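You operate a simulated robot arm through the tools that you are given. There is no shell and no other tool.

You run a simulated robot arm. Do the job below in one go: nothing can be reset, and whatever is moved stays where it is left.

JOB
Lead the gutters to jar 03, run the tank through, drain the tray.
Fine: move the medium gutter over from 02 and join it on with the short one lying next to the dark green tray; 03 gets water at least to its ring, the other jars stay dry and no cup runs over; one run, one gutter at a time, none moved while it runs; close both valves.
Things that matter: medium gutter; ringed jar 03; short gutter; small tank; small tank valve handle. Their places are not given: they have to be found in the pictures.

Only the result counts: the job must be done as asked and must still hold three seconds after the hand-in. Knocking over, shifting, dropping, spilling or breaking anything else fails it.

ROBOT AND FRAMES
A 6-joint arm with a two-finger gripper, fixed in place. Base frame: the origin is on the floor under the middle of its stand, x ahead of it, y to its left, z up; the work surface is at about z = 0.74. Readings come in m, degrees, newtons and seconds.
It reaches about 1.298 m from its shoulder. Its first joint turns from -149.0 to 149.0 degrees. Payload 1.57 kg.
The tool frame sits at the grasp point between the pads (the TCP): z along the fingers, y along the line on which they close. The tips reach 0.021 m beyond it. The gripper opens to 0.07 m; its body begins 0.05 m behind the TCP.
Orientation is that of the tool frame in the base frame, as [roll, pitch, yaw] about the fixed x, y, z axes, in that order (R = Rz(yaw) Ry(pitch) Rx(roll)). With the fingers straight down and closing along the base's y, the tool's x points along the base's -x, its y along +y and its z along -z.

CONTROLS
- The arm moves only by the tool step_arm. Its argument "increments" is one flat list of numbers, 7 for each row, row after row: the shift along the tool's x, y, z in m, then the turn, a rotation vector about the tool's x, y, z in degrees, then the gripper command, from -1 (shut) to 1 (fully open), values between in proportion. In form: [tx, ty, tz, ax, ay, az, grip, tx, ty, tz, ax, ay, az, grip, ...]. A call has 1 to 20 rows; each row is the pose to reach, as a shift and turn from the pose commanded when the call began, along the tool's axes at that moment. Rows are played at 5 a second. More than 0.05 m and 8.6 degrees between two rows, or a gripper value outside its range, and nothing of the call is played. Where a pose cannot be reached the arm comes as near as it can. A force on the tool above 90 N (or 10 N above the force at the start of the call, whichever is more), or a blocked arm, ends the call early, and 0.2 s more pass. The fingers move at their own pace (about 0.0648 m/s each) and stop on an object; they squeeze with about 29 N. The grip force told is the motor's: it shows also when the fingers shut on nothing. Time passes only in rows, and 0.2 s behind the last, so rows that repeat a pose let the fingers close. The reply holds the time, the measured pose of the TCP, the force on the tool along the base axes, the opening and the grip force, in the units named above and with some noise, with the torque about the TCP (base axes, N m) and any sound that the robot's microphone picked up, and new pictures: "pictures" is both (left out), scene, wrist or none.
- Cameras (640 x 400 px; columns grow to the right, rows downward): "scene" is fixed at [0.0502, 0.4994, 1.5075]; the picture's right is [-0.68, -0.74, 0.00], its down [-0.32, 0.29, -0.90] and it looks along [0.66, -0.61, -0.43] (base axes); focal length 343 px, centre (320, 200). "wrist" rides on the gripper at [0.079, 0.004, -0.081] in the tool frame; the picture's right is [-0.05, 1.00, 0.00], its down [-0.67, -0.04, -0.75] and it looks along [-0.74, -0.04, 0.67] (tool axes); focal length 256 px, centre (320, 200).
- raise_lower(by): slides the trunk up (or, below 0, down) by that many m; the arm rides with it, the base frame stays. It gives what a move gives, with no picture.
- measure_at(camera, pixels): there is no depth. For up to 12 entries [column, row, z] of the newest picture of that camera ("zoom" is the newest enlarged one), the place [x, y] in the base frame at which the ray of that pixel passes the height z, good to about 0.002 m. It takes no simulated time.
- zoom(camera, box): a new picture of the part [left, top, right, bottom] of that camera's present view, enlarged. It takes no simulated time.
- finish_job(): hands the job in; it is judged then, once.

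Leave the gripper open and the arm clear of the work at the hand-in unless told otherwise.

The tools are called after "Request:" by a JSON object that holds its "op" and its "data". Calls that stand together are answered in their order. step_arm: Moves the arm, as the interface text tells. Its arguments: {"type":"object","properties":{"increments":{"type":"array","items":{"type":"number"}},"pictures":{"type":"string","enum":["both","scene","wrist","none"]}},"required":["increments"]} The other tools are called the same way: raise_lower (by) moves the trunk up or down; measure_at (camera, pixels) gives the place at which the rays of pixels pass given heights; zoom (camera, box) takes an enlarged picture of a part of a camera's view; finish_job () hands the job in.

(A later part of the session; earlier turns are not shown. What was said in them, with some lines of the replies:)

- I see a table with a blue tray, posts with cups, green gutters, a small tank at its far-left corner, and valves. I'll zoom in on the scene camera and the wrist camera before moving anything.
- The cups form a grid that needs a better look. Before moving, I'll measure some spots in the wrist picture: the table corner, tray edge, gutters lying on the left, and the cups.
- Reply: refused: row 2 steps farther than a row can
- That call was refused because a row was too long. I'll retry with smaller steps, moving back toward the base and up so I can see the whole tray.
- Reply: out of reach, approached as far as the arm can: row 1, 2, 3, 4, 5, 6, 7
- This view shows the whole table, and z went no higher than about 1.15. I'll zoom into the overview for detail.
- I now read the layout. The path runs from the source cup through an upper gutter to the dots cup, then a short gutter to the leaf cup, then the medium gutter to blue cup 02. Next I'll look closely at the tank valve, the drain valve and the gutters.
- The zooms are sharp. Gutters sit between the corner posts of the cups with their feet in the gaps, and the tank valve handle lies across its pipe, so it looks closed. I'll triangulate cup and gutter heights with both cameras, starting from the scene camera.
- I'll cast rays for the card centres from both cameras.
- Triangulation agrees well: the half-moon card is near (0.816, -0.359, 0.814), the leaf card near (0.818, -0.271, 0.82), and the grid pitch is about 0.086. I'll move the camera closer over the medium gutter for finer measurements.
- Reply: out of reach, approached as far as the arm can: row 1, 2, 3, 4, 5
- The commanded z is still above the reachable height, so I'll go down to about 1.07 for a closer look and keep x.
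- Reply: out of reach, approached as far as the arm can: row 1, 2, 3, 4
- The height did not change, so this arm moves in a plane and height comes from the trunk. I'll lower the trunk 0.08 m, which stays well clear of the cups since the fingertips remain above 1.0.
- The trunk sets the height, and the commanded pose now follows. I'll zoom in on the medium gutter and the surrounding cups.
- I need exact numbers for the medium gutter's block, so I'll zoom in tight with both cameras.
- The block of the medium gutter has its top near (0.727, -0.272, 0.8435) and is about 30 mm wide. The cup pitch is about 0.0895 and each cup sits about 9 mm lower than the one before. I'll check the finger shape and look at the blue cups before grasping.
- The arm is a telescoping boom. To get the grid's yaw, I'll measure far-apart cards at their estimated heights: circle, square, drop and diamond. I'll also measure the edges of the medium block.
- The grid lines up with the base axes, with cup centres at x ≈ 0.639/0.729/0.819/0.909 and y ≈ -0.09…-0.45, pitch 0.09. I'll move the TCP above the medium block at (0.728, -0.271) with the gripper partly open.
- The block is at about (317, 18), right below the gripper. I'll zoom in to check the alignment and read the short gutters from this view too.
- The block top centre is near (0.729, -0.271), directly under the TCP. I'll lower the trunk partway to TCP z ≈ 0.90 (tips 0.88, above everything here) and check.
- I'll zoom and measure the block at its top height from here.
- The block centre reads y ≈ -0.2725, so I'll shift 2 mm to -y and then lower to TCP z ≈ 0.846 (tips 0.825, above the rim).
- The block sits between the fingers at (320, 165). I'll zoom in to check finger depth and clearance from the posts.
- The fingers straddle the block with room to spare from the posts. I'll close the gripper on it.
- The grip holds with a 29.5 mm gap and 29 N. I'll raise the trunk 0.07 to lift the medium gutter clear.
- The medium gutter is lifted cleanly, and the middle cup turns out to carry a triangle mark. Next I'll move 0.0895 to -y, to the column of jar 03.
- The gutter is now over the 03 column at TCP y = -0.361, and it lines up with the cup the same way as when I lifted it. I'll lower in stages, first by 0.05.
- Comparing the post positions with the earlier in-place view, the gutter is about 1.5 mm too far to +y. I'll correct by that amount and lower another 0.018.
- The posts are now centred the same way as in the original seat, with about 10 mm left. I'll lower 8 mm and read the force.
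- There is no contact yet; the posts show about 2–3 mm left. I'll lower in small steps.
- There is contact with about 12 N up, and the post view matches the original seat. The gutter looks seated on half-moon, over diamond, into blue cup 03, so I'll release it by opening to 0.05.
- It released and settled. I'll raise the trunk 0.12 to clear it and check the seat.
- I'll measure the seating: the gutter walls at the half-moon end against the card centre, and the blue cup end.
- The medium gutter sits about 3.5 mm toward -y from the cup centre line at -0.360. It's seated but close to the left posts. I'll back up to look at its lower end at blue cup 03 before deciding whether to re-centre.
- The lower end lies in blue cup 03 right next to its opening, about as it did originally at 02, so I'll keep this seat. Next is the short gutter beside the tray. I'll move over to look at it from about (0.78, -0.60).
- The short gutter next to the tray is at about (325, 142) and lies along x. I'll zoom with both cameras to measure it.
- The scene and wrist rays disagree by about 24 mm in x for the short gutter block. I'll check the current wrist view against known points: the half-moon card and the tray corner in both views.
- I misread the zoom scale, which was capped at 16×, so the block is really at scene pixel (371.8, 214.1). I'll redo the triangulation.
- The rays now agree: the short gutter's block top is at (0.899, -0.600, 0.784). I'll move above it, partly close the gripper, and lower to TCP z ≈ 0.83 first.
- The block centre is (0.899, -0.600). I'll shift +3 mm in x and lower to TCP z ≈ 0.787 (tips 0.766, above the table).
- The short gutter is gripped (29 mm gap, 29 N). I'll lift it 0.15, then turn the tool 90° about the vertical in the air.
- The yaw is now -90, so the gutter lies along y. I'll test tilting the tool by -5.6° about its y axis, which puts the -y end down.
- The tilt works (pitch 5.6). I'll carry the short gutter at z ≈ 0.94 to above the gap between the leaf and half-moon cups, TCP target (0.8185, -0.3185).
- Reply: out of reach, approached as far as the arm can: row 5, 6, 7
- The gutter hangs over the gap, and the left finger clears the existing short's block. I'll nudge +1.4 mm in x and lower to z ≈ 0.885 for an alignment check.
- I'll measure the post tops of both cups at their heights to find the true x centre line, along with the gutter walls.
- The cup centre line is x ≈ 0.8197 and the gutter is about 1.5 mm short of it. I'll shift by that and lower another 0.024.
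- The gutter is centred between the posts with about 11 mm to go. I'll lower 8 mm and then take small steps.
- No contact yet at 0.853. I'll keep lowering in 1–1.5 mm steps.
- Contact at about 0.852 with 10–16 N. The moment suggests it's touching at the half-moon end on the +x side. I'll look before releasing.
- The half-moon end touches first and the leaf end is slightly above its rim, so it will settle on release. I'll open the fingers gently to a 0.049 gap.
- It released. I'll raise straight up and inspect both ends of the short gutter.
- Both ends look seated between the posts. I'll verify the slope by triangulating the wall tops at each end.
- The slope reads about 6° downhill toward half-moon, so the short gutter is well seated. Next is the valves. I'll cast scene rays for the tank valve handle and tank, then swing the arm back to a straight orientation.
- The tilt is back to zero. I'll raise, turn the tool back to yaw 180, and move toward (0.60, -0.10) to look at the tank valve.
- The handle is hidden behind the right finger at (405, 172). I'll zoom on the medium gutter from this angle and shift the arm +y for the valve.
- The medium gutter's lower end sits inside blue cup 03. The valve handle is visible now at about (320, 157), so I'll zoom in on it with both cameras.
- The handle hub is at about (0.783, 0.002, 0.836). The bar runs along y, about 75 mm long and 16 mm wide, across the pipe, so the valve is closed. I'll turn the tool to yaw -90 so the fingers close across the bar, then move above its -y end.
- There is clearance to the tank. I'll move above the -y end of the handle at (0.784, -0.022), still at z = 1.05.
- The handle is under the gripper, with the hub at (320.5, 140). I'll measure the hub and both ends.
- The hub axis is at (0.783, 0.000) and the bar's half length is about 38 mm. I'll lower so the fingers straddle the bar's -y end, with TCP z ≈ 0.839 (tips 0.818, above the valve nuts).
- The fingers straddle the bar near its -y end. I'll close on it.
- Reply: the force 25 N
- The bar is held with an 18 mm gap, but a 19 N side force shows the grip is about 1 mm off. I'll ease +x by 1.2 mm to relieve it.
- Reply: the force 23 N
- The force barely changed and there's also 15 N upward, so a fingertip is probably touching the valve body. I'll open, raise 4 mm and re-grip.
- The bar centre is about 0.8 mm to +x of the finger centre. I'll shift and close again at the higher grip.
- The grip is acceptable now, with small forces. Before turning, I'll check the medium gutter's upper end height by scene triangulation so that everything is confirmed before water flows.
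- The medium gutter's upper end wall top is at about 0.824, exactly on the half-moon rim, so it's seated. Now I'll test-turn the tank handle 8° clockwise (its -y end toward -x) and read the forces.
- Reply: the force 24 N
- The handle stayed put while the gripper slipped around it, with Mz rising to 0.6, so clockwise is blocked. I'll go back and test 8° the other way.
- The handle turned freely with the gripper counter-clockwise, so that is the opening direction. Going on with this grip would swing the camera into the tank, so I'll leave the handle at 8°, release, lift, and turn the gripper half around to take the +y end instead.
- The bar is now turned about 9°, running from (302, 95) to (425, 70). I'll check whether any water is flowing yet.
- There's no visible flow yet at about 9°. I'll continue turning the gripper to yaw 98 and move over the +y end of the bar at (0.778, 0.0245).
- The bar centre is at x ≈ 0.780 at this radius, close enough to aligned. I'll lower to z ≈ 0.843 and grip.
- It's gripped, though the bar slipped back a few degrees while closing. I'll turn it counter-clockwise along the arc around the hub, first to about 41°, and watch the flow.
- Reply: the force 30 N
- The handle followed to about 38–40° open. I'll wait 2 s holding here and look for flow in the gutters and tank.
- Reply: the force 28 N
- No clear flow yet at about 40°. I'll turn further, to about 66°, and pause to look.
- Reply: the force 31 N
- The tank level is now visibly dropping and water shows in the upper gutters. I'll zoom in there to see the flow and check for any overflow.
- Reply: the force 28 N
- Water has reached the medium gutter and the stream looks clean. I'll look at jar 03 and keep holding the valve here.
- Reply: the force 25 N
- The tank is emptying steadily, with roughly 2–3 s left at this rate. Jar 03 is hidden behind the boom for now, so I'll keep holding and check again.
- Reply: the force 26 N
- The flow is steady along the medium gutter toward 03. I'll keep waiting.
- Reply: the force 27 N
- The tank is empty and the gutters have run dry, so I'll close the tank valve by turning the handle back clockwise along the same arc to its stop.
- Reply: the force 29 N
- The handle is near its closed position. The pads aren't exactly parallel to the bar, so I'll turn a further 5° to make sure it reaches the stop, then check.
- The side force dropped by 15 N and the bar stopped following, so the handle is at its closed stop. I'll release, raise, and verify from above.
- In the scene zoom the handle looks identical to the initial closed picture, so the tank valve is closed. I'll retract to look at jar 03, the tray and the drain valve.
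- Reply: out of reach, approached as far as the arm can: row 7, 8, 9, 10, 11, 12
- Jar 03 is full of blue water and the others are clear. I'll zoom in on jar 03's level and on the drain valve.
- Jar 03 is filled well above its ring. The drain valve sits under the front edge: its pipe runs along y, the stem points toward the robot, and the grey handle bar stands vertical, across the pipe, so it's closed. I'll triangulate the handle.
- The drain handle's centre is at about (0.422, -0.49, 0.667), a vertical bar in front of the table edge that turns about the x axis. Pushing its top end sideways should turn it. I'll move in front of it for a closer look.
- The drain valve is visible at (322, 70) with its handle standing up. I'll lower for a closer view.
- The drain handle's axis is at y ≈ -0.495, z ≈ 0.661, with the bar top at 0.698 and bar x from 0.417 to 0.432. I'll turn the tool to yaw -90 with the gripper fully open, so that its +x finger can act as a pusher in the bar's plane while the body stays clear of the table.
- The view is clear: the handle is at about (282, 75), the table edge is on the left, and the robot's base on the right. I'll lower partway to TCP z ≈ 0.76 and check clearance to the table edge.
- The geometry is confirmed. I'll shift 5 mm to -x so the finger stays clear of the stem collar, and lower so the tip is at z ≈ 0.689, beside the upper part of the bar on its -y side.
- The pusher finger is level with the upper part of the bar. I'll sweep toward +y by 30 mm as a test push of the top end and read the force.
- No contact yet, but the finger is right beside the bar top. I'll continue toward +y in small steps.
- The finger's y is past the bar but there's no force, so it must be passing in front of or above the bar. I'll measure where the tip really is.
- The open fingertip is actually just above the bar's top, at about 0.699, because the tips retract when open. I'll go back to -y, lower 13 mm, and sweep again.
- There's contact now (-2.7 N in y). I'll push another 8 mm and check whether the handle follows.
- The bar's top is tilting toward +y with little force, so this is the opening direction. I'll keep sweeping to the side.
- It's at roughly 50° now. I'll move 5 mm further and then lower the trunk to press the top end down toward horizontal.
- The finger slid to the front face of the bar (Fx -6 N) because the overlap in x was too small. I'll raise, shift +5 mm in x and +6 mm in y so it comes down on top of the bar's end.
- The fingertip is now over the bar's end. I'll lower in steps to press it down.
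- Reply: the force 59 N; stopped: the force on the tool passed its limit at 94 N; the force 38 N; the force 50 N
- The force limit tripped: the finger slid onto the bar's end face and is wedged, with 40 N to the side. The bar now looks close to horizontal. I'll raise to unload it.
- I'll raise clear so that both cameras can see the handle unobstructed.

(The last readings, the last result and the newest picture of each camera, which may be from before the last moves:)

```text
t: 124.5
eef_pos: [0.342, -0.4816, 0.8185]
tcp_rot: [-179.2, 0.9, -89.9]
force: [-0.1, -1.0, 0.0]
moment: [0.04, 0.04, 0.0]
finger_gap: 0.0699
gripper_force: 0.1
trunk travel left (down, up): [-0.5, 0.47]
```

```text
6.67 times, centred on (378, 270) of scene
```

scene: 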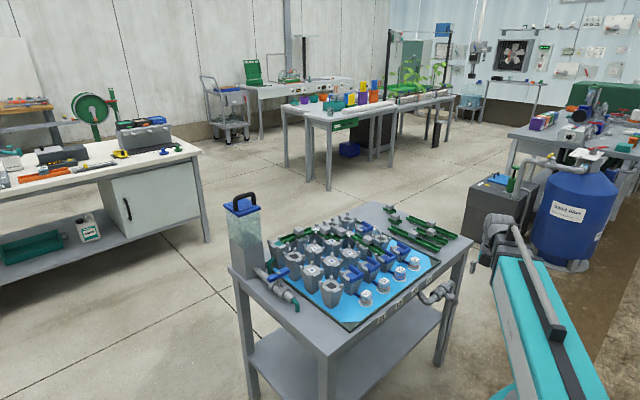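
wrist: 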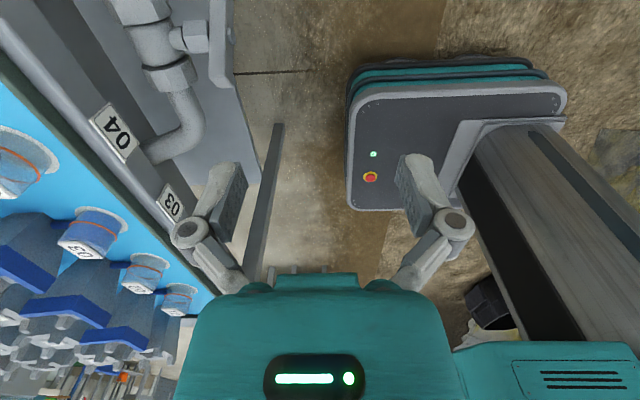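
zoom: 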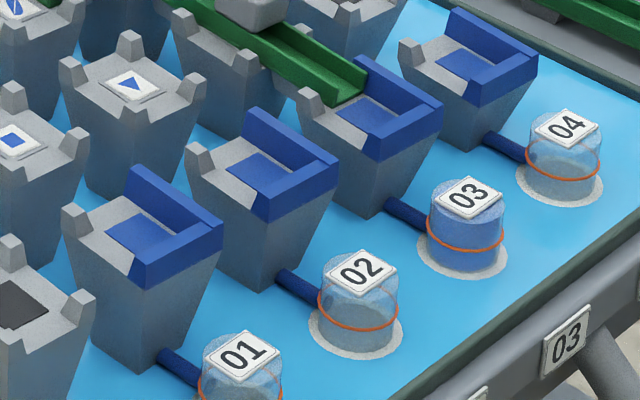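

The tray is draining: white discs are now showing around the jar bases. The handle currently sits at about 37°, since it rode back up with the finger. I'll wait 3 s and see whether the level keeps falling at this angle.

Request:
{"op": "step_arm", "data": {"increments": [0, 0, 0, 0, 0, 0, 1, 0, 0, 0, 0, 0, 0, 1, 0, 0, 0, 0, 0, 0, 1, 0, 0, 0, 0, 0, 0, 1, 0, 0, 0, 0, 0, 0, 1, 0, 0, 0, 0, 0, 0, 1, 0, 0, 0, 0, 0, 0, 1, 0, 0, 0, 0, 0, 0, 1, 0, 0, 0, 0, 0, 0, 1, 0, 0, 0, 0, 0, 0, 1, 0, 0, 0, 0, 0, 0, 1, 0, 0, 0, 0, 0, 0, 1], "pictures": "both"}}

Request:
{"op": "zoom", "data": {"camera": "scene", "box": [330, 240, 426, 300]}}

Request:
{"op": "zoom", "data": {"camera": "scene", "box": [400, 250, 480, 300]}}

```text
t: 127.1
eef_pos: [0.3421, -0.4822, 0.819]
tcp_rot: [-179.3, 1.1, -89.9]
force: [0.1, 0.0, -0.4]
moment: [0.02, -0.01, -0.03]
finger_gap: 0.0697
gripper_force: 0.0
trunk travel left (down, up): [-0.5, 0.47]
```

scene: 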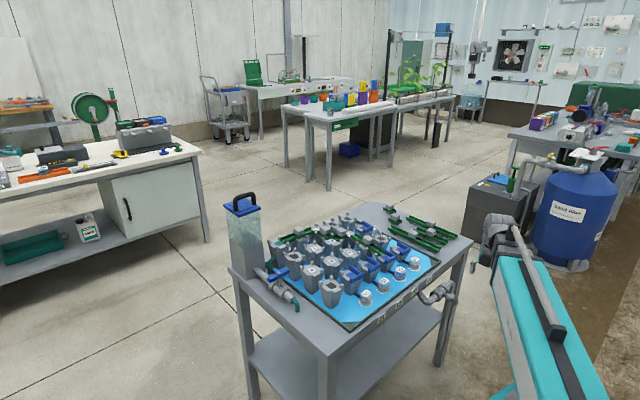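
wrist: 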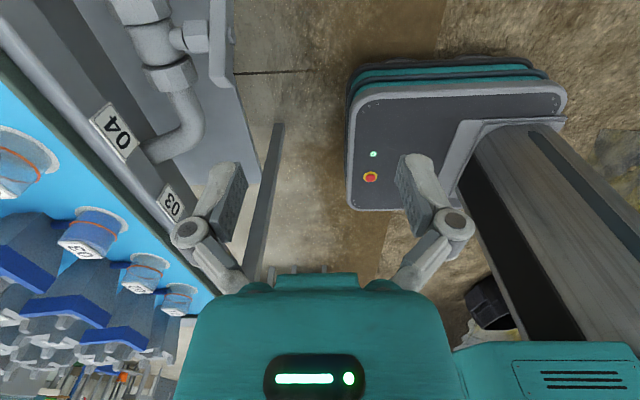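

```text
6.67 times, centred on (378, 270) of scene
```

zoom: 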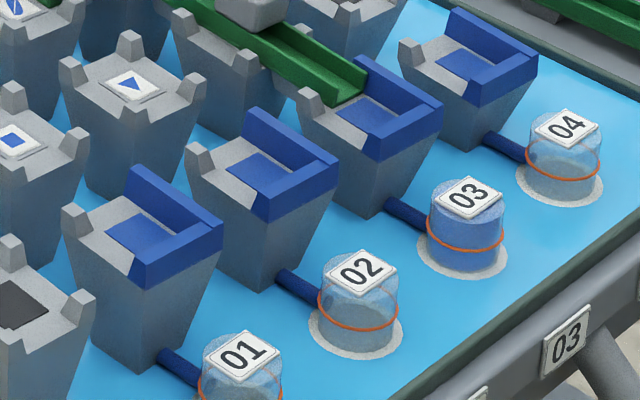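

```text
8.00 times, centred on (440, 275) of scene
```

zoom: 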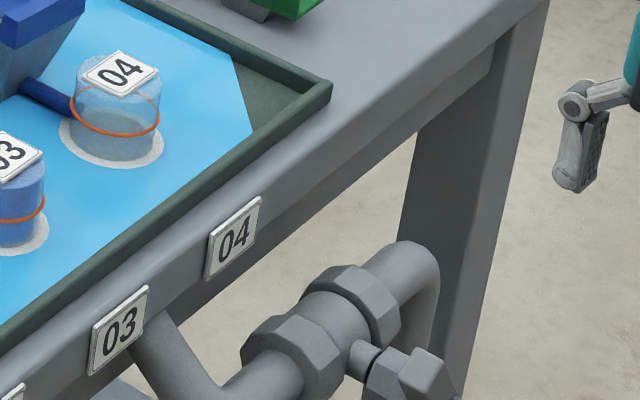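

The level isn't falling at 37°, so the handle must go further open. I'll straighten the tool, place the finger over the upper face of the bar but well inside its end, with more x overlap, and come down to just above it.

Request:
{"op": "step_arm", "data": {"increments": [0.0045, -0.02, 0, -0.8, 1.0, 0, 1, 0.0045, -0.038, 0, -0.8, 1.0, 0, 1, 0.0045, -0.038, 0, -0.8, 1.0, 0, 1], "pictures": "none"}}

Request:
{"op": "raise_lower", "data": {"by": -0.112}}

Request:
{"op": "step_arm", "data": {"increments": [0, 0, 0, 0, 0, 0, 1], "pictures": "both"}}

Request:
{"op": "zoom", "data": {"camera": "scene", "box": [436, 280, 476, 305]}}

Request:
{"op": "zoom", "data": {"camera": "wrist", "box": [160, 90, 288, 170]}}

```text
t: 127.9
eef_pos: [0.3809, -0.4847, 0.8192]
tcp_rot: [179.9, 0.0, -89.8]
force: [-0.3, 0.5, 0.0]
moment: [-0.01, -0.01, 0.01]
finger_gap: 0.0698
gripper_force: 0.0
trunk travel left (down, up): [-0.5, 0.47]
```

```text
t: 129.4
eef_pos: [0.3817, -0.4849, 0.7079]
tcp_rot: [179.9, 0.0, -89.8]
force: [-0.1, -0.2, 0.8]
moment: [-0.02, 0.01, 0.01]
finger_gap: 0.0698
gripper_force: 0.0
trunk travel left (down, up): [-0.388, 0.582]
```

```text
t: 129.8
eef_pos: [0.3813, -0.4842, 0.7063]
tcp_rot: [179.9, -0.1, -89.8]
force: [0.8, 0.0, 0.1]
moment: [-0.03, -0.03, -0.02]
finger_gap: 0.0702
gripper_force: 0.0
trunk travel left (down, up): [-0.388, 0.582]
```

scene: 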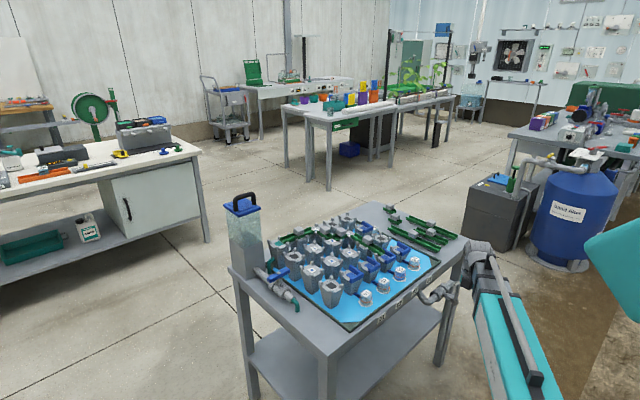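
wrist: 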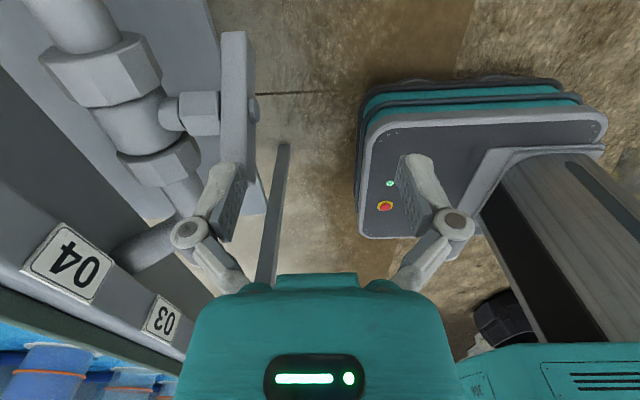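

```text
16.00 times, centred on (456, 292) of scene
```

zoom: 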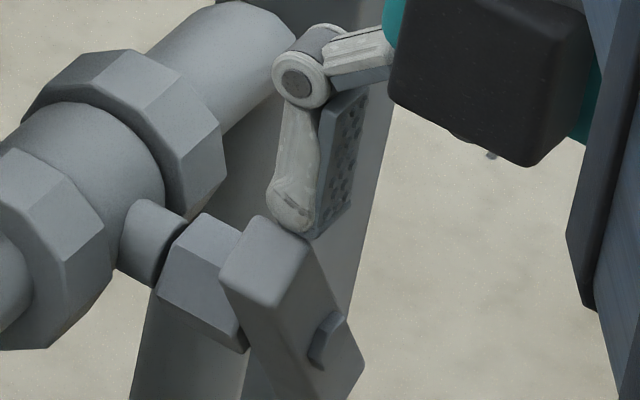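

```text
5.00 times, centred on (224, 130) of wrist
```

zoom: 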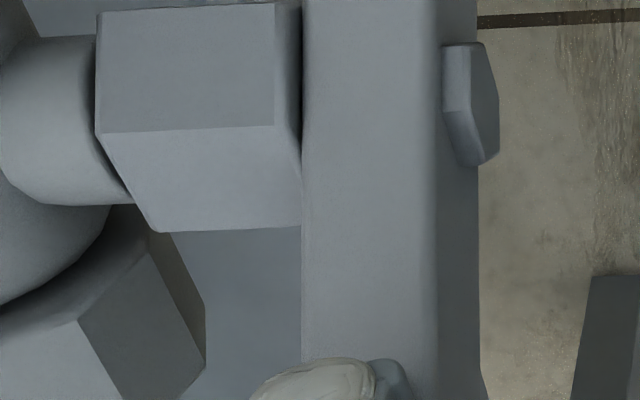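

The finger is over the upper face near the bar's end. I'll move 3 mm back toward the axis and 3 mm to -x, then press down gradually.

Request:
{"op": "step_arm", "data": {"increments": [0.004, 0.003, 0, 0, 0, 0, 1], "pictures": "none"}}

Request:
{"op": "raise_lower", "data": {"by": -0.007}}

Request:
{"op": "raise_lower", "data": {"by": -0.005}}

Request:
{"op": "step_arm", "data": {"increments": [0, 0, 0, 0, 0, 0, 1], "pictures": "both"}}

Request:
{"op": "zoom", "data": {"camera": "scene", "box": [436, 280, 476, 305]}}

```text
t: 130.2
eef_pos: [0.3791, -0.4896, 0.7068]
tcp_rot: [180.0, 0.1, -89.9]
force: [0.6, -0.1, -0.1]
moment: [0.02, -0.02, -0.02]
finger_gap: 0.0701
gripper_force: 0.1
trunk travel left (down, up): [-0.388, 0.582]
```

```text
t: 130.7
eef_pos: [0.378, -0.4882, 0.6989]
tcp_rot: [180.0, 0.0, -89.8]
force: [0.0, -1.0, -0.7]
moment: [0.02, -0.01, 0.03]
finger_gap: 0.07
gripper_force: 0.1
trunk travel left (down, up): [-0.381, 0.589]
```

```text
t: 131.3
eef_pos: [0.379, -0.4885, 0.694]
tcp_rot: [179.8, 0.0, -89.8]
force: [-0.1, 0.3, 0.5]
moment: [0.0, 0.02, 0.03]
finger_gap: 0.0701
gripper_force: 0.1
trunk travel left (down, up): [-0.376, 0.594]
```

```text
t: 131.7
eef_pos: [0.3783, -0.4887, 0.6948]
tcp_rot: [180.0, 0.0, -89.9]
force: [-0.1, -0.3, 0.4]
moment: [0.01, -0.01, 0.01]
finger_gap: 0.07
gripper_force: 0.2
trunk travel left (down, up): [-0.376, 0.594]
```

scene: 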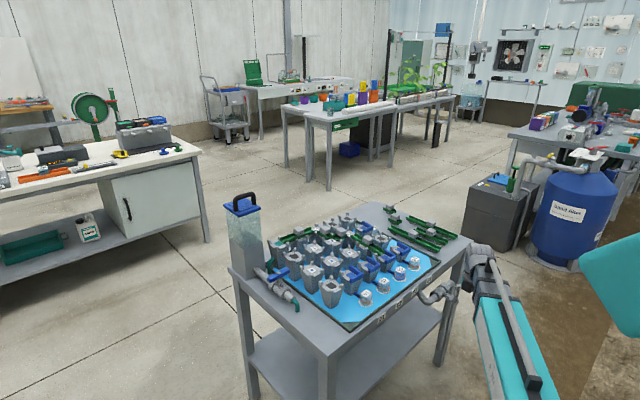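
wrist: 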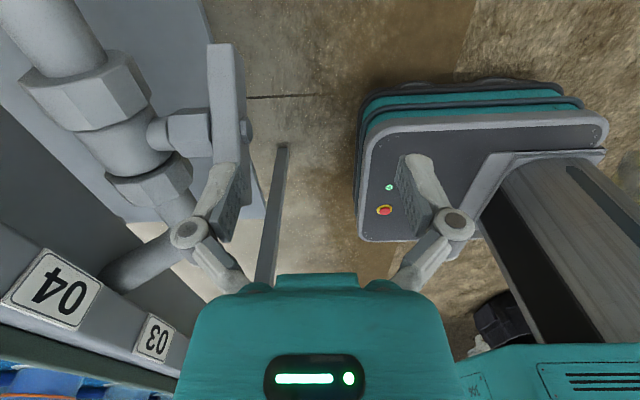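

```text
16.00 times, centred on (456, 292) of scene
```

zoom: 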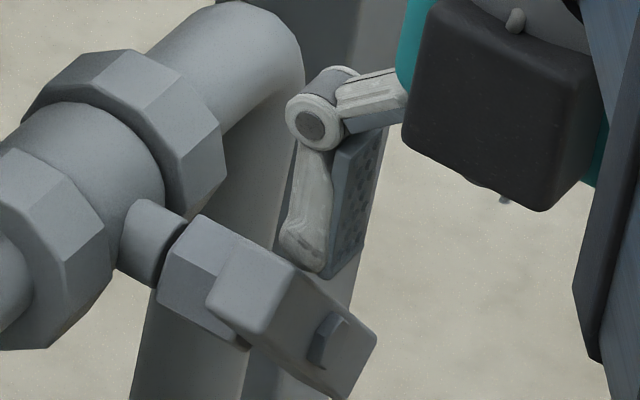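

The bar is following smoothly with almost no force. I'll keep pressing down.

Request:
{"op": "raise_lower", "data": {"by": -0.005}}

Request:
{"op": "raise_lower", "data": {"by": -0.005}}

Request:
{"op": "step_arm", "data": {"increments": [0, 0, 0, 0, 0, 0, 1], "pictures": "both"}}

Request:
{"op": "zoom", "data": {"camera": "scene", "box": [436, 280, 476, 305]}}

Request:
{"op": "zoom", "data": {"camera": "scene", "box": [330, 240, 426, 300]}}

```text
t: 132.2
eef_pos: [0.3781, -0.4889, 0.6888]
tcp_rot: [180.0, 0.0, -89.8]
force: [0.2, -0.4, -0.5]
moment: [0.03, 0.01, 0.0]
finger_gap: 0.0702
gripper_force: 0.1
trunk travel left (down, up): [-0.371, 0.599]
```

```text
t: 132.8
eef_pos: [0.3782, -0.4889, 0.6858]
tcp_rot: [179.9, 0.0, -89.8]
force: [-1.2, -0.5, 0.6]
moment: [0.02, -0.03, -0.02]
finger_gap: 0.07
gripper_force: 0.0
trunk travel left (down, up): [-0.366, 0.604]
```

```text
t: 133.2
eef_pos: [0.3778, -0.4884, 0.6849]
tcp_rot: [179.9, 0.0, -89.7]
force: [0.1, 0.0, -0.7]
moment: [0.01, -0.01, -0.02]
finger_gap: 0.0701
gripper_force: 0.0
trunk travel left (down, up): [-0.366, 0.604]
```

scene: 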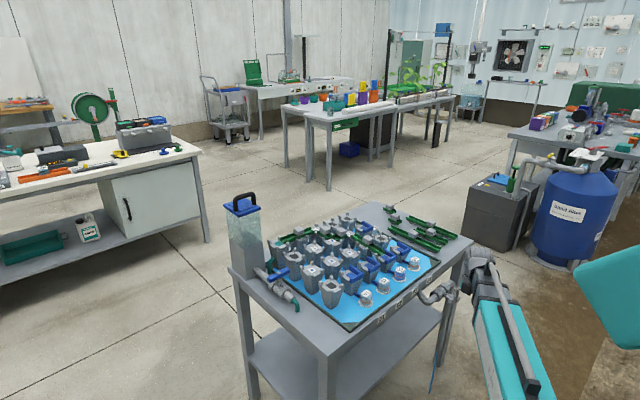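
wrist: 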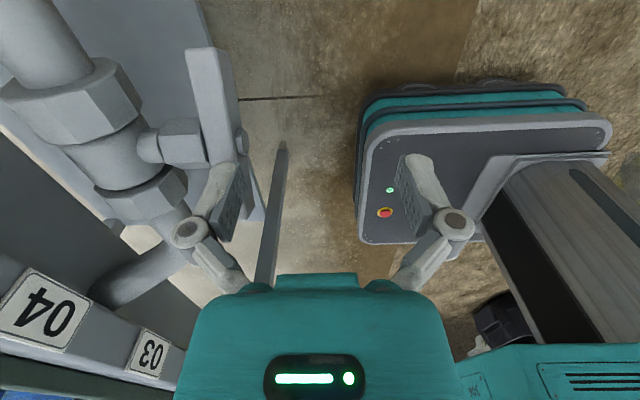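

```text
16.00 times, centred on (456, 292) of scene
```

zoom: 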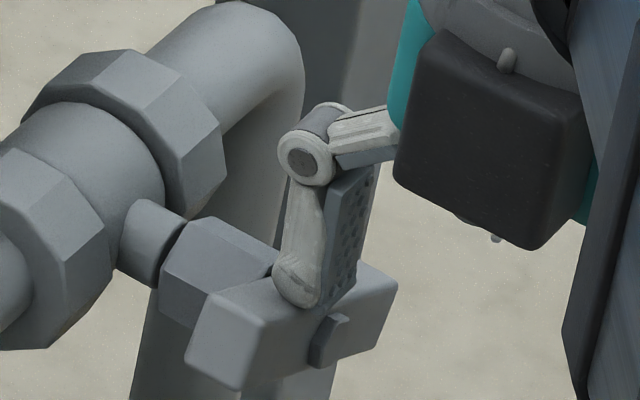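

```text
6.67 times, centred on (378, 270) of scene
```

zoom: 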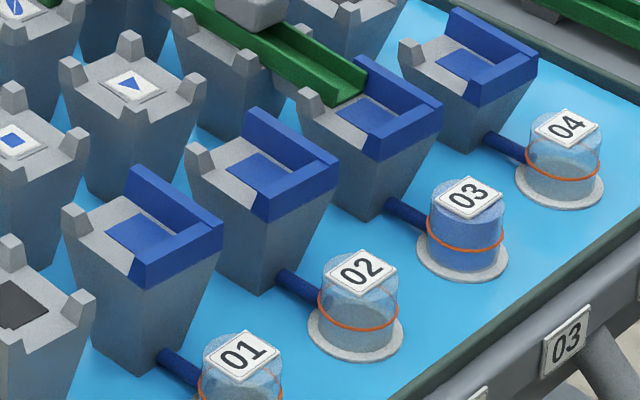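

The handle is nearly horizontal and a water stream now runs out below the drain pipe. The discs show more, so the tray is draining. I'll hold here and wait.

Request:
{"op": "step_arm", "data": {"increments": [0, 0, 0, 0, 0, 0, 1, 0, 0, 0, 0, 0, 0, 1, 0, 0, 0, 0, 0, 0, 1, 0, 0, 0, 0, 0, 0, 1, 0, 0, 0, 0, 0, 0, 1, 0, 0, 0, 0, 0, 0, 1, 0, 0, 0, 0, 0, 0, 1, 0, 0, 0, 0, 0, 0, 1, 0, 0, 0, 0, 0, 0, 1, 0, 0, 0, 0, 0, 0, 1, 0, 0, 0, 0, 0, 0, 1, 0, 0, 0, 0, 0, 0, 1, 0, 0, 0, 0, 0, 0, 1, 0, 0, 0, 0, 0, 0, 1, 0, 0, 0, 0, 0, 0, 1], "pictures": "both"}}

Request:
{"op": "zoom", "data": {"camera": "scene", "box": [330, 240, 426, 300]}}

Request:
{"op": "zoom", "data": {"camera": "scene", "box": [280, 240, 480, 390]}}

```text
t: 136.3
eef_pos: [0.3787, -0.4889, 0.685]
tcp_rot: [179.9, 0.1, -89.8]
force: [1.0, 0.4, 0.1]
moment: [-0.02, 0.01, -0.01]
finger_gap: 0.0699
gripper_force: 0.0
trunk travel left (down, up): [-0.366, 0.604]
```

scene: 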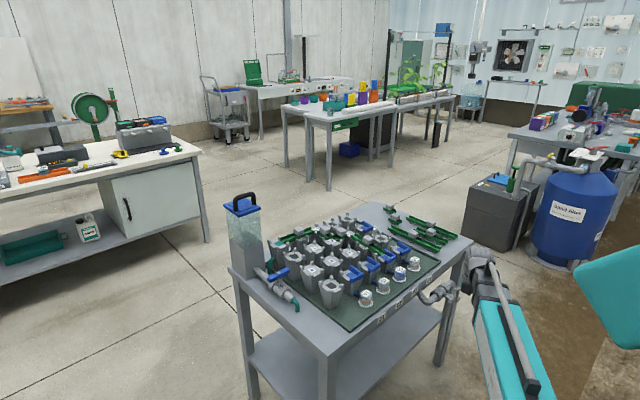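
wrist: 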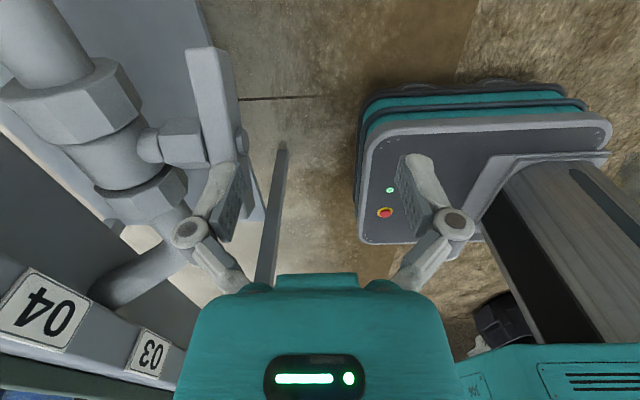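

```text
6.67 times, centred on (378, 270) of scene
```

zoom: 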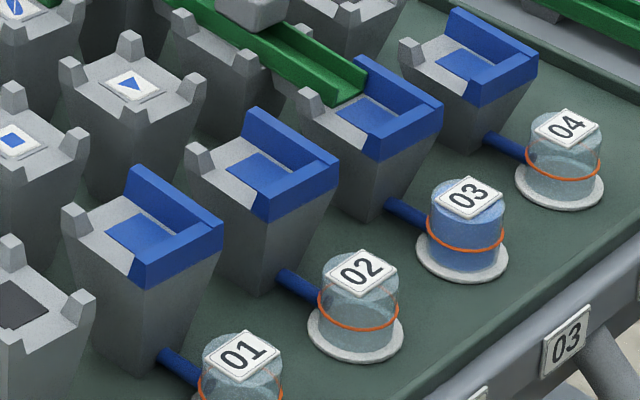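

```text
2.67 times, centred on (380, 315) of scene
```

zoom: 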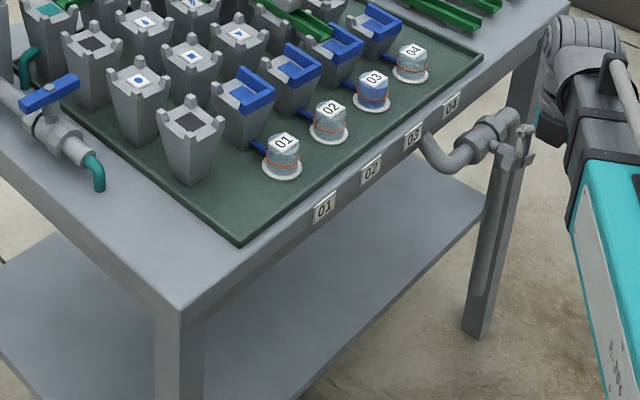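

The tray is empty, with its dark green floor dry everywhere. Next I'll close the drain: raise the finger, move it over the bar's other (-y) end, and press that end down.

Request:
{"op": "raise_lower", "data": {"by": 0.022}}

Request:
{"op": "step_arm", "data": {"increments": [0.017, 0, 0, 0, 0, 0, 1, 0.0336, 0, 0, 0, 0, 0, 1, 0.0336, 0, 0, 0, 0, 0, 1], "pictures": "both"}}

Request:
{"op": "zoom", "data": {"camera": "scene", "box": [436, 280, 476, 305]}}

Request:
{"op": "zoom", "data": {"camera": "wrist", "box": [160, 90, 288, 170]}}

```text
t: 137.0
eef_pos: [0.378, -0.4879, 0.7057]
tcp_rot: [179.9, 0.0, -89.8]
force: [-0.5, 0.6, 0.3]
moment: [0.02, 0.02, 0.02]
finger_gap: 0.0698
gripper_force: 0.0
trunk travel left (down, up): [-0.388, 0.582]
```

```text
t: 137.8
eef_pos: [0.3782, -0.5224, 0.7064]
tcp_rot: [179.9, 0.0, -89.8]
force: [-0.3, 0.2, 0.1]
moment: [0.02, -0.02, 0.03]
finger_gap: 0.0701
gripper_force: 0.1
trunk travel left (down, up): [-0.388, 0.582]
```

scene: 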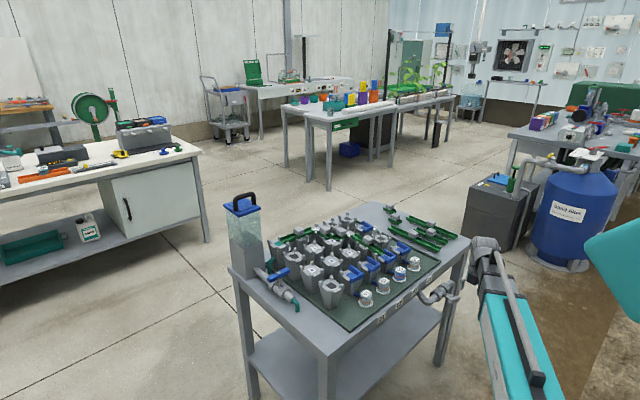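
wrist: 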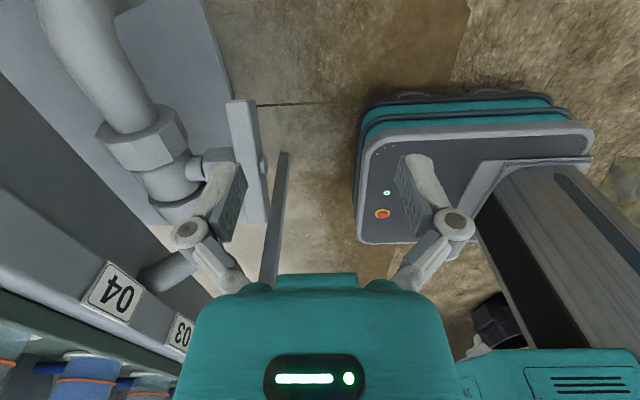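

```text
16.00 times, centred on (456, 292) of scene
```

zoom: 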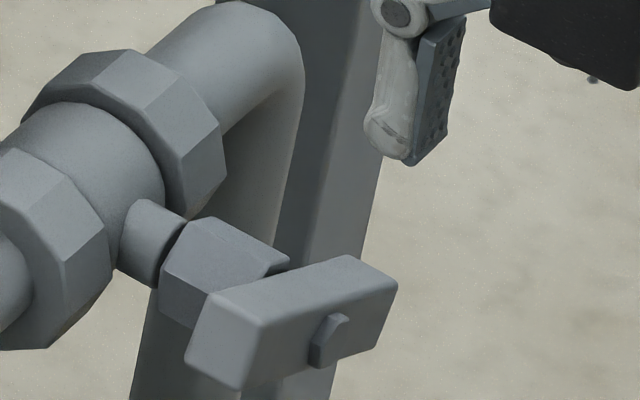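

```text
5.00 times, centred on (224, 130) of wrist
```

zoom: 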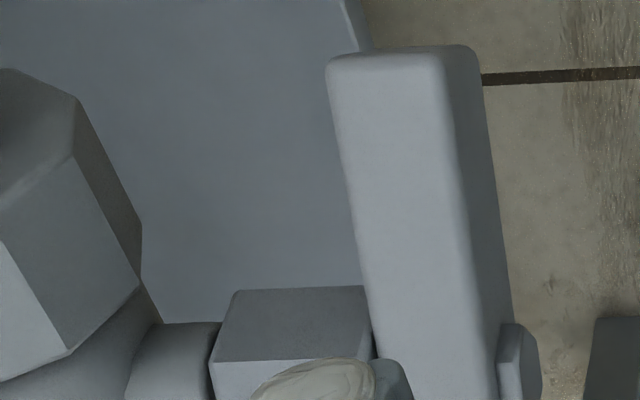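

The finger is above the -y end of the bar. I'll lower in stages and watch.

Request:
{"op": "raise_lower", "data": {"by": -0.022}}

Request:
{"op": "raise_lower", "data": {"by": -0.008}}

Request:
{"op": "step_arm", "data": {"increments": [0, 0, 0, 0, 0, 0, 1], "pictures": "both"}}

Request:
{"op": "zoom", "data": {"camera": "scene", "box": [436, 280, 476, 305]}}

Request:
{"op": "zoom", "data": {"camera": "wrist", "box": [160, 90, 288, 170]}}

```text
t: 138.5
eef_pos: [0.3774, -0.5228, 0.6844]
tcp_rot: [180.0, 0.0, -89.7]
force: [-0.5, -0.2, 0.5]
moment: [0.0, -0.02, -0.03]
finger_gap: 0.0698
gripper_force: 0.1
trunk travel left (down, up): [-0.366, 0.604]
```

```text
t: 139.1
eef_pos: [0.3784, -0.5228, 0.6757]
tcp_rot: [179.9, 0.0, -89.8]
force: [-0.3, -0.7, 0.2]
moment: [0.01, 0.0, -0.01]
finger_gap: 0.0697
gripper_force: 0.1
trunk travel left (down, up): [-0.358, 0.612]
```

```text
t: 139.5
eef_pos: [0.3779, -0.5224, 0.6762]
tcp_rot: [179.9, 0.0, -89.8]
force: [0.4, -0.3, 0.5]
moment: [0.02, -0.01, -0.04]
finger_gap: 0.0701
gripper_force: 0.0
trunk travel left (down, up): [-0.358, 0.612]
```

scene: 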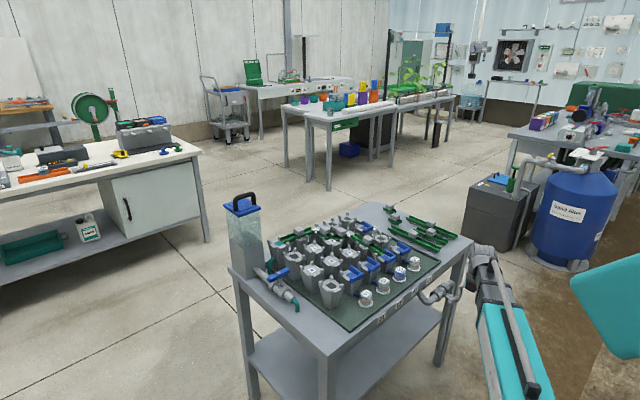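
wrist: 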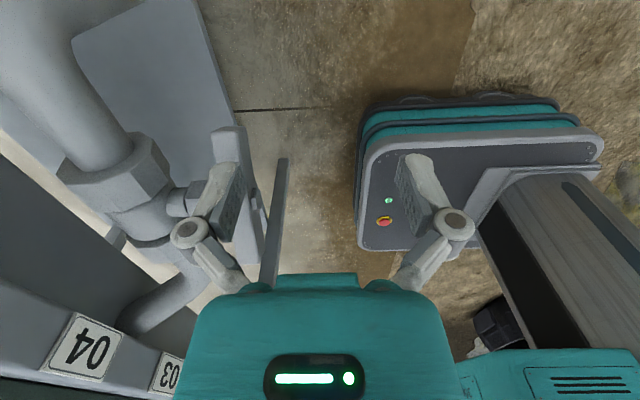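

```text
16.00 times, centred on (456, 292) of scene
```

zoom: 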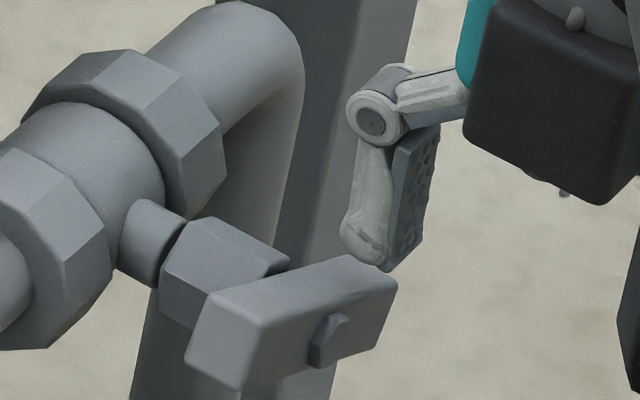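

```text
5.00 times, centred on (224, 130) of wrist
```

zoom: 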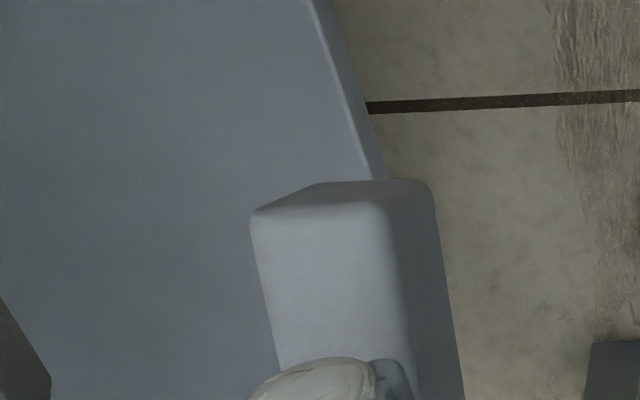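

The finger sits squarely over the -y end. I'll press down now.

Request:
{"op": "raise_lower", "data": {"by": -0.008}}

Request:
{"op": "raise_lower", "data": {"by": -0.008}}

Request:
{"op": "step_arm", "data": {"increments": [0, 0, 0, 0, 0, 0, 1], "pictures": "scene"}}

Request:
{"op": "zoom", "data": {"camera": "scene", "box": [436, 280, 476, 305]}}

```text
t: 140.1
eef_pos: [0.3776, -0.5234, 0.668]
tcp_rot: [179.9, 0.0, -89.8]
force: [-0.3, 0.9, 0.4]
moment: [0.02, 0.01, 0.01]
finger_gap: 0.0698
gripper_force: 0.1
trunk travel left (down, up): [-0.35, 0.62]
```

```text
t: 140.6
eef_pos: [0.3789, -0.5224, 0.6608]
tcp_rot: [179.9, 0.0, -89.8]
force: [0.6, 0.6, -0.5]
moment: [0.02, -0.01, 0.04]
finger_gap: 0.0701
gripper_force: 0.1
trunk travel left (down, up): [-0.342, 0.628]
```

```text
t: 141.0
eef_pos: [0.3779, -0.5225, 0.6607]
tcp_rot: [179.9, 0.0, -89.8]
force: [-0.2, -0.3, 0.0]
moment: [-0.02, -0.03, -0.01]
finger_gap: 0.0698
gripper_force: 0.1
trunk travel left (down, up): [-0.342, 0.628]
```

scene: 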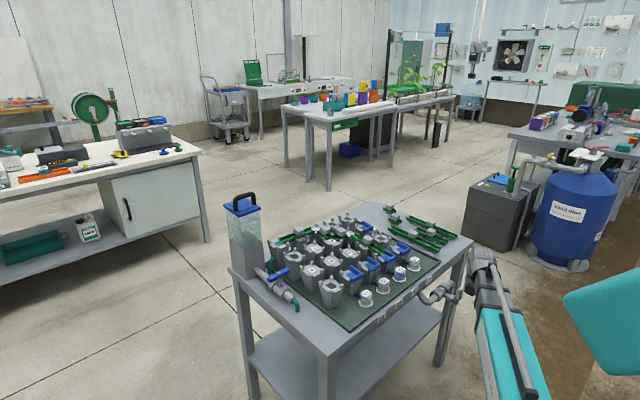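

```text
16.00 times, centred on (456, 292) of scene
```

zoom: 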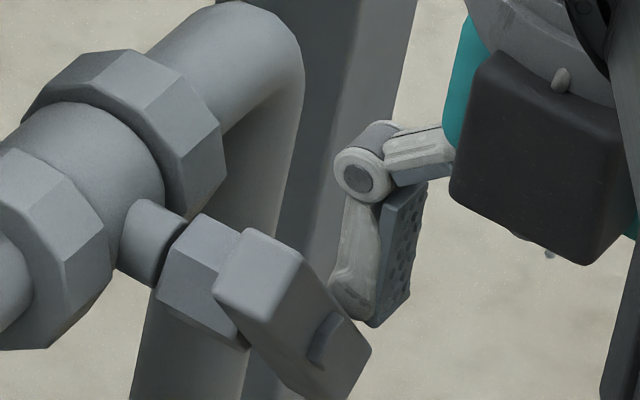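

The bar is turning back up, at roughly 45–50°. I'll lower another 8 mm, then sweep +y to bring it upright to its stop.

Request:
{"op": "raise_lower", "data": {"by": -0.008}}

Request:
{"op": "step_arm", "data": {"increments": [-0.004, 0, 0, 0, 0, 0, 1, -0.008, 0, 0, 0, 0, 0, 1, -0.012, 0, 0, 0, 0, 0, 1], "pictures": "scene"}}

Request:
{"op": "zoom", "data": {"camera": "scene", "box": [436, 280, 476, 305]}}

```text
t: 141.6
eef_pos: [0.3779, -0.5231, 0.6528]
tcp_rot: [180.0, 0.0, -89.8]
force: [0.0, -0.9, -0.1]
moment: [-0.02, 0.03, 0.03]
finger_gap: 0.0701
gripper_force: 0.1
trunk travel left (down, up): [-0.334, 0.636]
```

```text
t: 142.4
eef_pos: [0.3784, -0.5117, 0.6526]
tcp_rot: [179.8, -0.1, -89.9]
force: [-0.5, -13.6, -0.9]
moment: [0.05, 0.03, -0.56]
finger_gap: 0.0682
gripper_force: 0.1
trunk travel left (down, up): [-0.334, 0.636]
```

scene: 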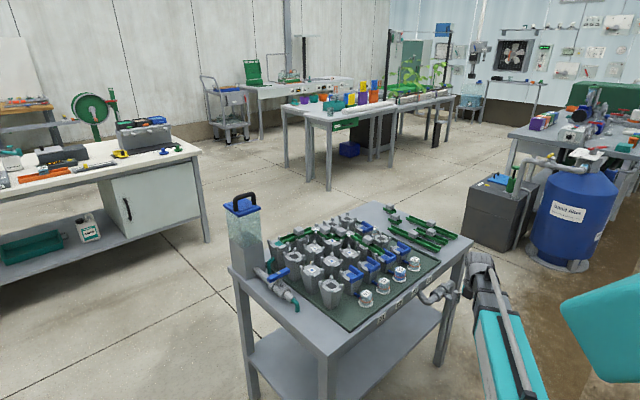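

```text
16.00 times, centred on (456, 292) of scene
```

zoom: 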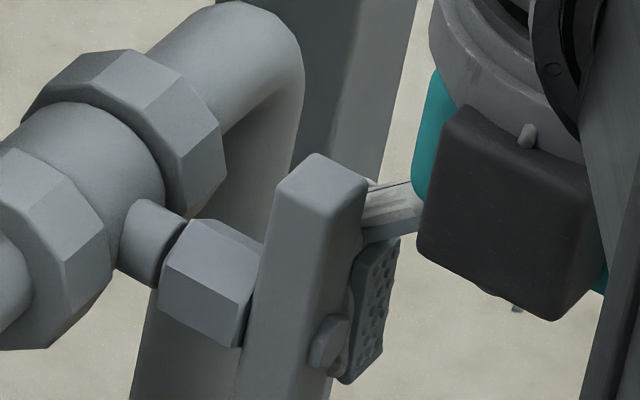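

The bar stands upright again with 14 N of resistance, so it's at its closed stop. I'll back the finger off to -y, raise, and verify.

Request:
{"op": "step_arm", "data": {"increments": [0.01, 0, 0, 0, 0, 0, 1, 0.025, 0.005, 0, 0, 0, 0, 1, 0.025, 0.005, 0, 0, 0, 0, 1], "pictures": "none"}}

Request:
{"op": "raise_lower", "data": {"by": 0.2}}

Request:
{"op": "step_arm", "data": {"increments": [0, 0.01, 0, 0, 0, 0, 1], "pictures": "both"}}

Request:
{"op": "zoom", "data": {"camera": "scene", "box": [430, 280, 478, 310]}}

Request:
{"op": "zoom", "data": {"camera": "wrist", "box": [200, 40, 328, 120]}}

```text
t: 143.2
eef_pos: [0.3729, -0.534, 0.6529]
tcp_rot: [179.9, 0.1, -89.8]
force: [0.0, -0.9, -0.9]
moment: [-0.01, 0.0, 0.02]
finger_gap: 0.0701
gripper_force: 0.0
trunk travel left (down, up): [-0.334, 0.636]
```

```text
t: 145.4
eef_pos: [0.3739, -0.5348, 0.853]
tcp_rot: [179.9, 0.0, -89.7]
force: [0.9, -0.2, 0.7]
moment: [0.02, 0.0, -0.01]
finger_gap: 0.0699
gripper_force: 0.0
trunk travel left (down, up): [-0.534, 0.436]
```

```text
t: 145.8
eef_pos: [0.3632, -0.5356, 0.8529]
tcp_rot: [179.9, 0.0, -89.8]
force: [0.0, 0.3, -0.2]
moment: [0.02, 0.0, 0.02]
finger_gap: 0.0703
gripper_force: 0.1
trunk travel left (down, up): [-0.534, 0.436]
```

scene: 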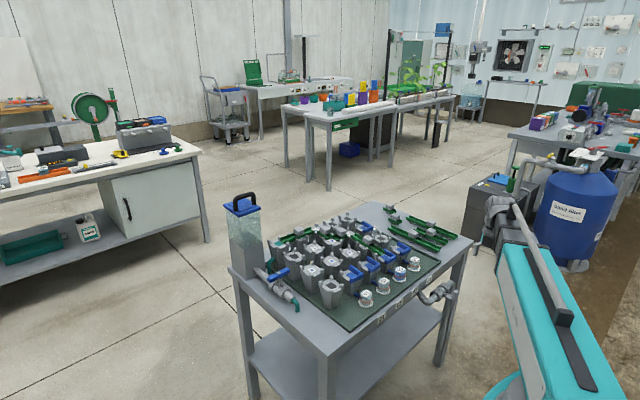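
wrist: 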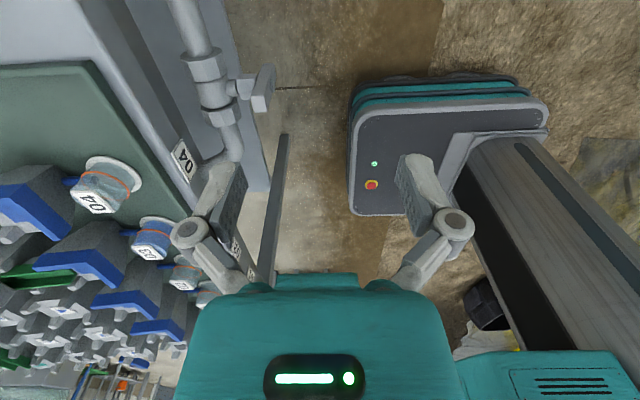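

```text
13.33 times, centred on (454, 295) of scene
```

zoom: 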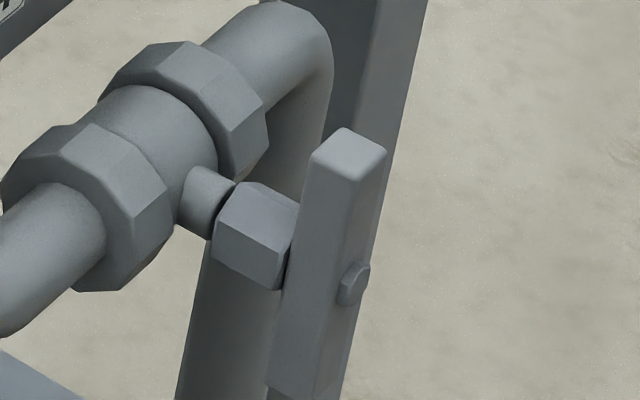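

```text
5.00 times, centred on (264, 80) of wrist
```

zoom: 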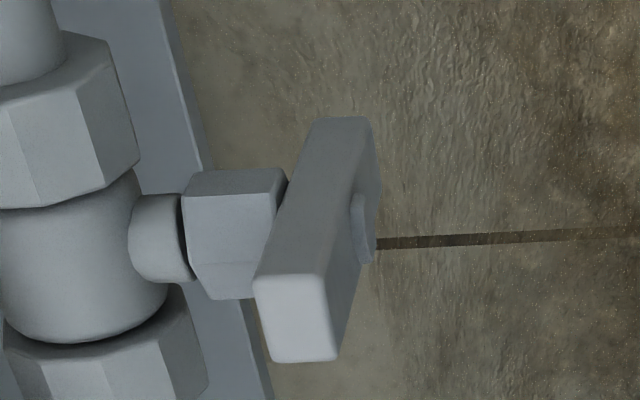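

The drain handle picture matches the initial closed one exactly. I'll do a last check of the jars, gutters and tank valve, and raise the arm clear.

Request:
{"op": "raise_lower", "data": {"by": 0.2}}

Request:
{"op": "step_arm", "data": {"increments": [0, 0.01, 0, 0, 0, 0, 1, 0, 0.01, 0, 0, 0, 0, 1], "pictures": "both"}}

Request:
{"op": "zoom", "data": {"camera": "scene", "box": [340, 245, 420, 295]}}

Request:
{"op": "zoom", "data": {"camera": "scene", "box": [250, 200, 410, 300]}}

Request:
{"op": "zoom", "data": {"camera": "scene", "box": [366, 205, 414, 235]}}

Request:
{"op": "zoom", "data": {"camera": "scene", "box": [200, 180, 480, 390]}}

```text
t: 147.9
eef_pos: [0.3644, -0.5358, 1.0528]
tcp_rot: [179.8, 0.1, -89.8]
force: [1.1, 0.0, -0.1]
moment: [0.02, 0.0, 0.01]
finger_gap: 0.0698
gripper_force: 0.1
trunk travel left (down, up): [-0.734, 0.236]
```

```text
t: 148.5
eef_pos: [0.3531, -0.5358, 1.0536]
tcp_rot: [179.9, 0.0, -89.8]
force: [-0.1, 0.1, -0.2]
moment: [-0.02, 0.0, -0.02]
finger_gap: 0.0702
gripper_force: 0.0
trunk travel left (down, up): [-0.734, 0.236]
```

scene: 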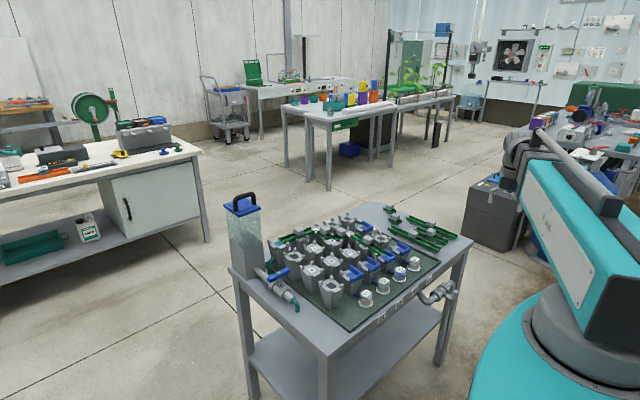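
wrist: 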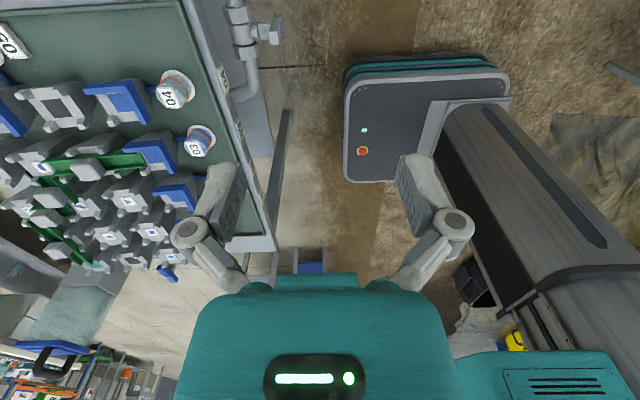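

```text
8.00 times, centred on (380, 270) of scene
```

zoom: 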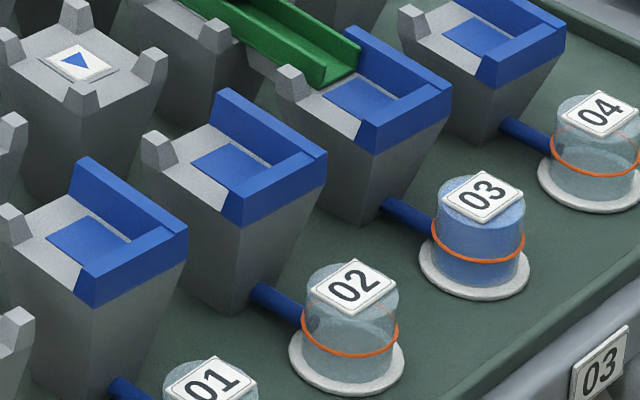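

```text
4.00 times, centred on (330, 250) of scene
```

zoom: 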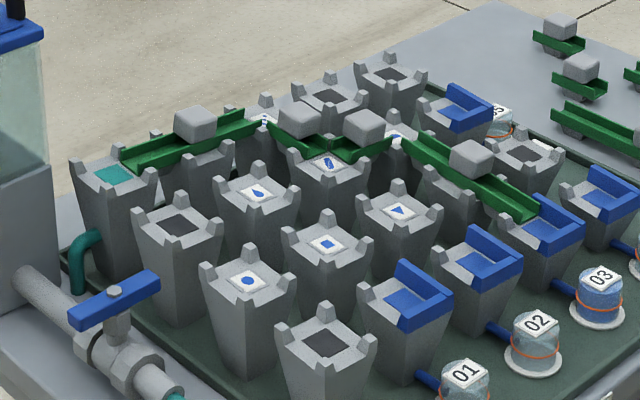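

```text
13.33 times, centred on (390, 220) of scene
```

zoom: 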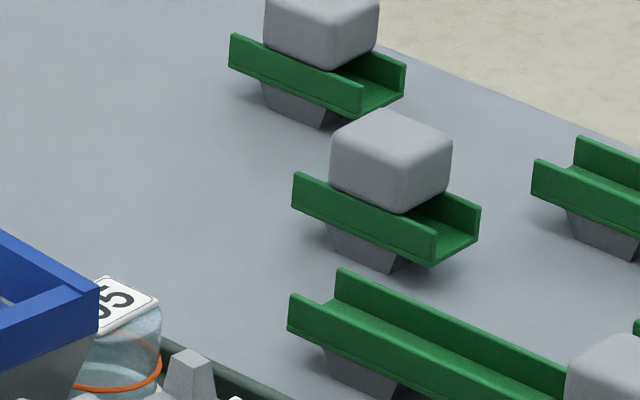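

```text
1.90 times, centred on (340, 285) of scene
```

zoom: 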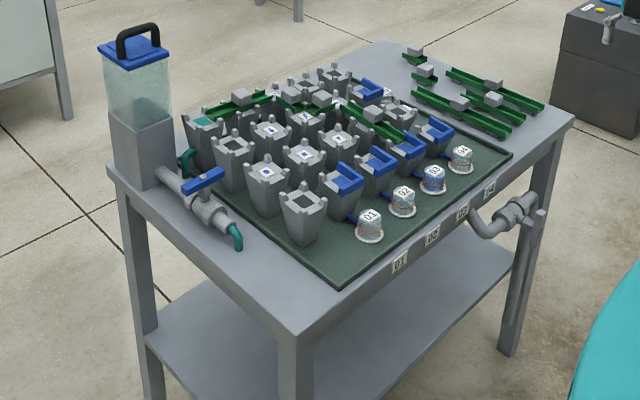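

Everything checks out:
- **Jar 03:** full above its ring. Jars 01, 02, 04 and 05 are dry.
- **Gutters:** both are seated, and the spare ones are where they were.
- **Tank and tray:** both are empty.
- **Valves:** both handles are back in their closed positions.
- **Arm:** the gripper is open and clear of the table.

I'm handing the job in.

Request:
{"op": "finish_job", "data": {}}

```text
The job is handed in.
```

The job is done and handed in; I haven't seen the judge's result yet.

- **Gutters:** I moved the medium gutter from 02 to run from the half-moon cup into cup 03. I joined it on with the short gutter from beside the tray, between the leaf and half-moon cups. The medium one sits 2–3 mm off-centre between its posts, but it carried the water cleanly.
- **Run:** The whole tank went through in one run, and no gutter was moved while it ran. Jar 03 is filled above its ring, jars 01, 02, 04 and 05 are dry, and I saw no cup run over. While finding which way the tank handle turns, I opened it about 9° and briefly let go. No water was flowing at that point.
- **Tray:** It drained completely. While I was pushing the drain handle, the arm hit its force limit once (94 N). I backed off and finished with a gentler push; nothing looked out of place afterwards.
- **Valves:** Both are closed, and their handles match the pictures taken before I turned them.

The arm is raised in front of the table with the gripper open.
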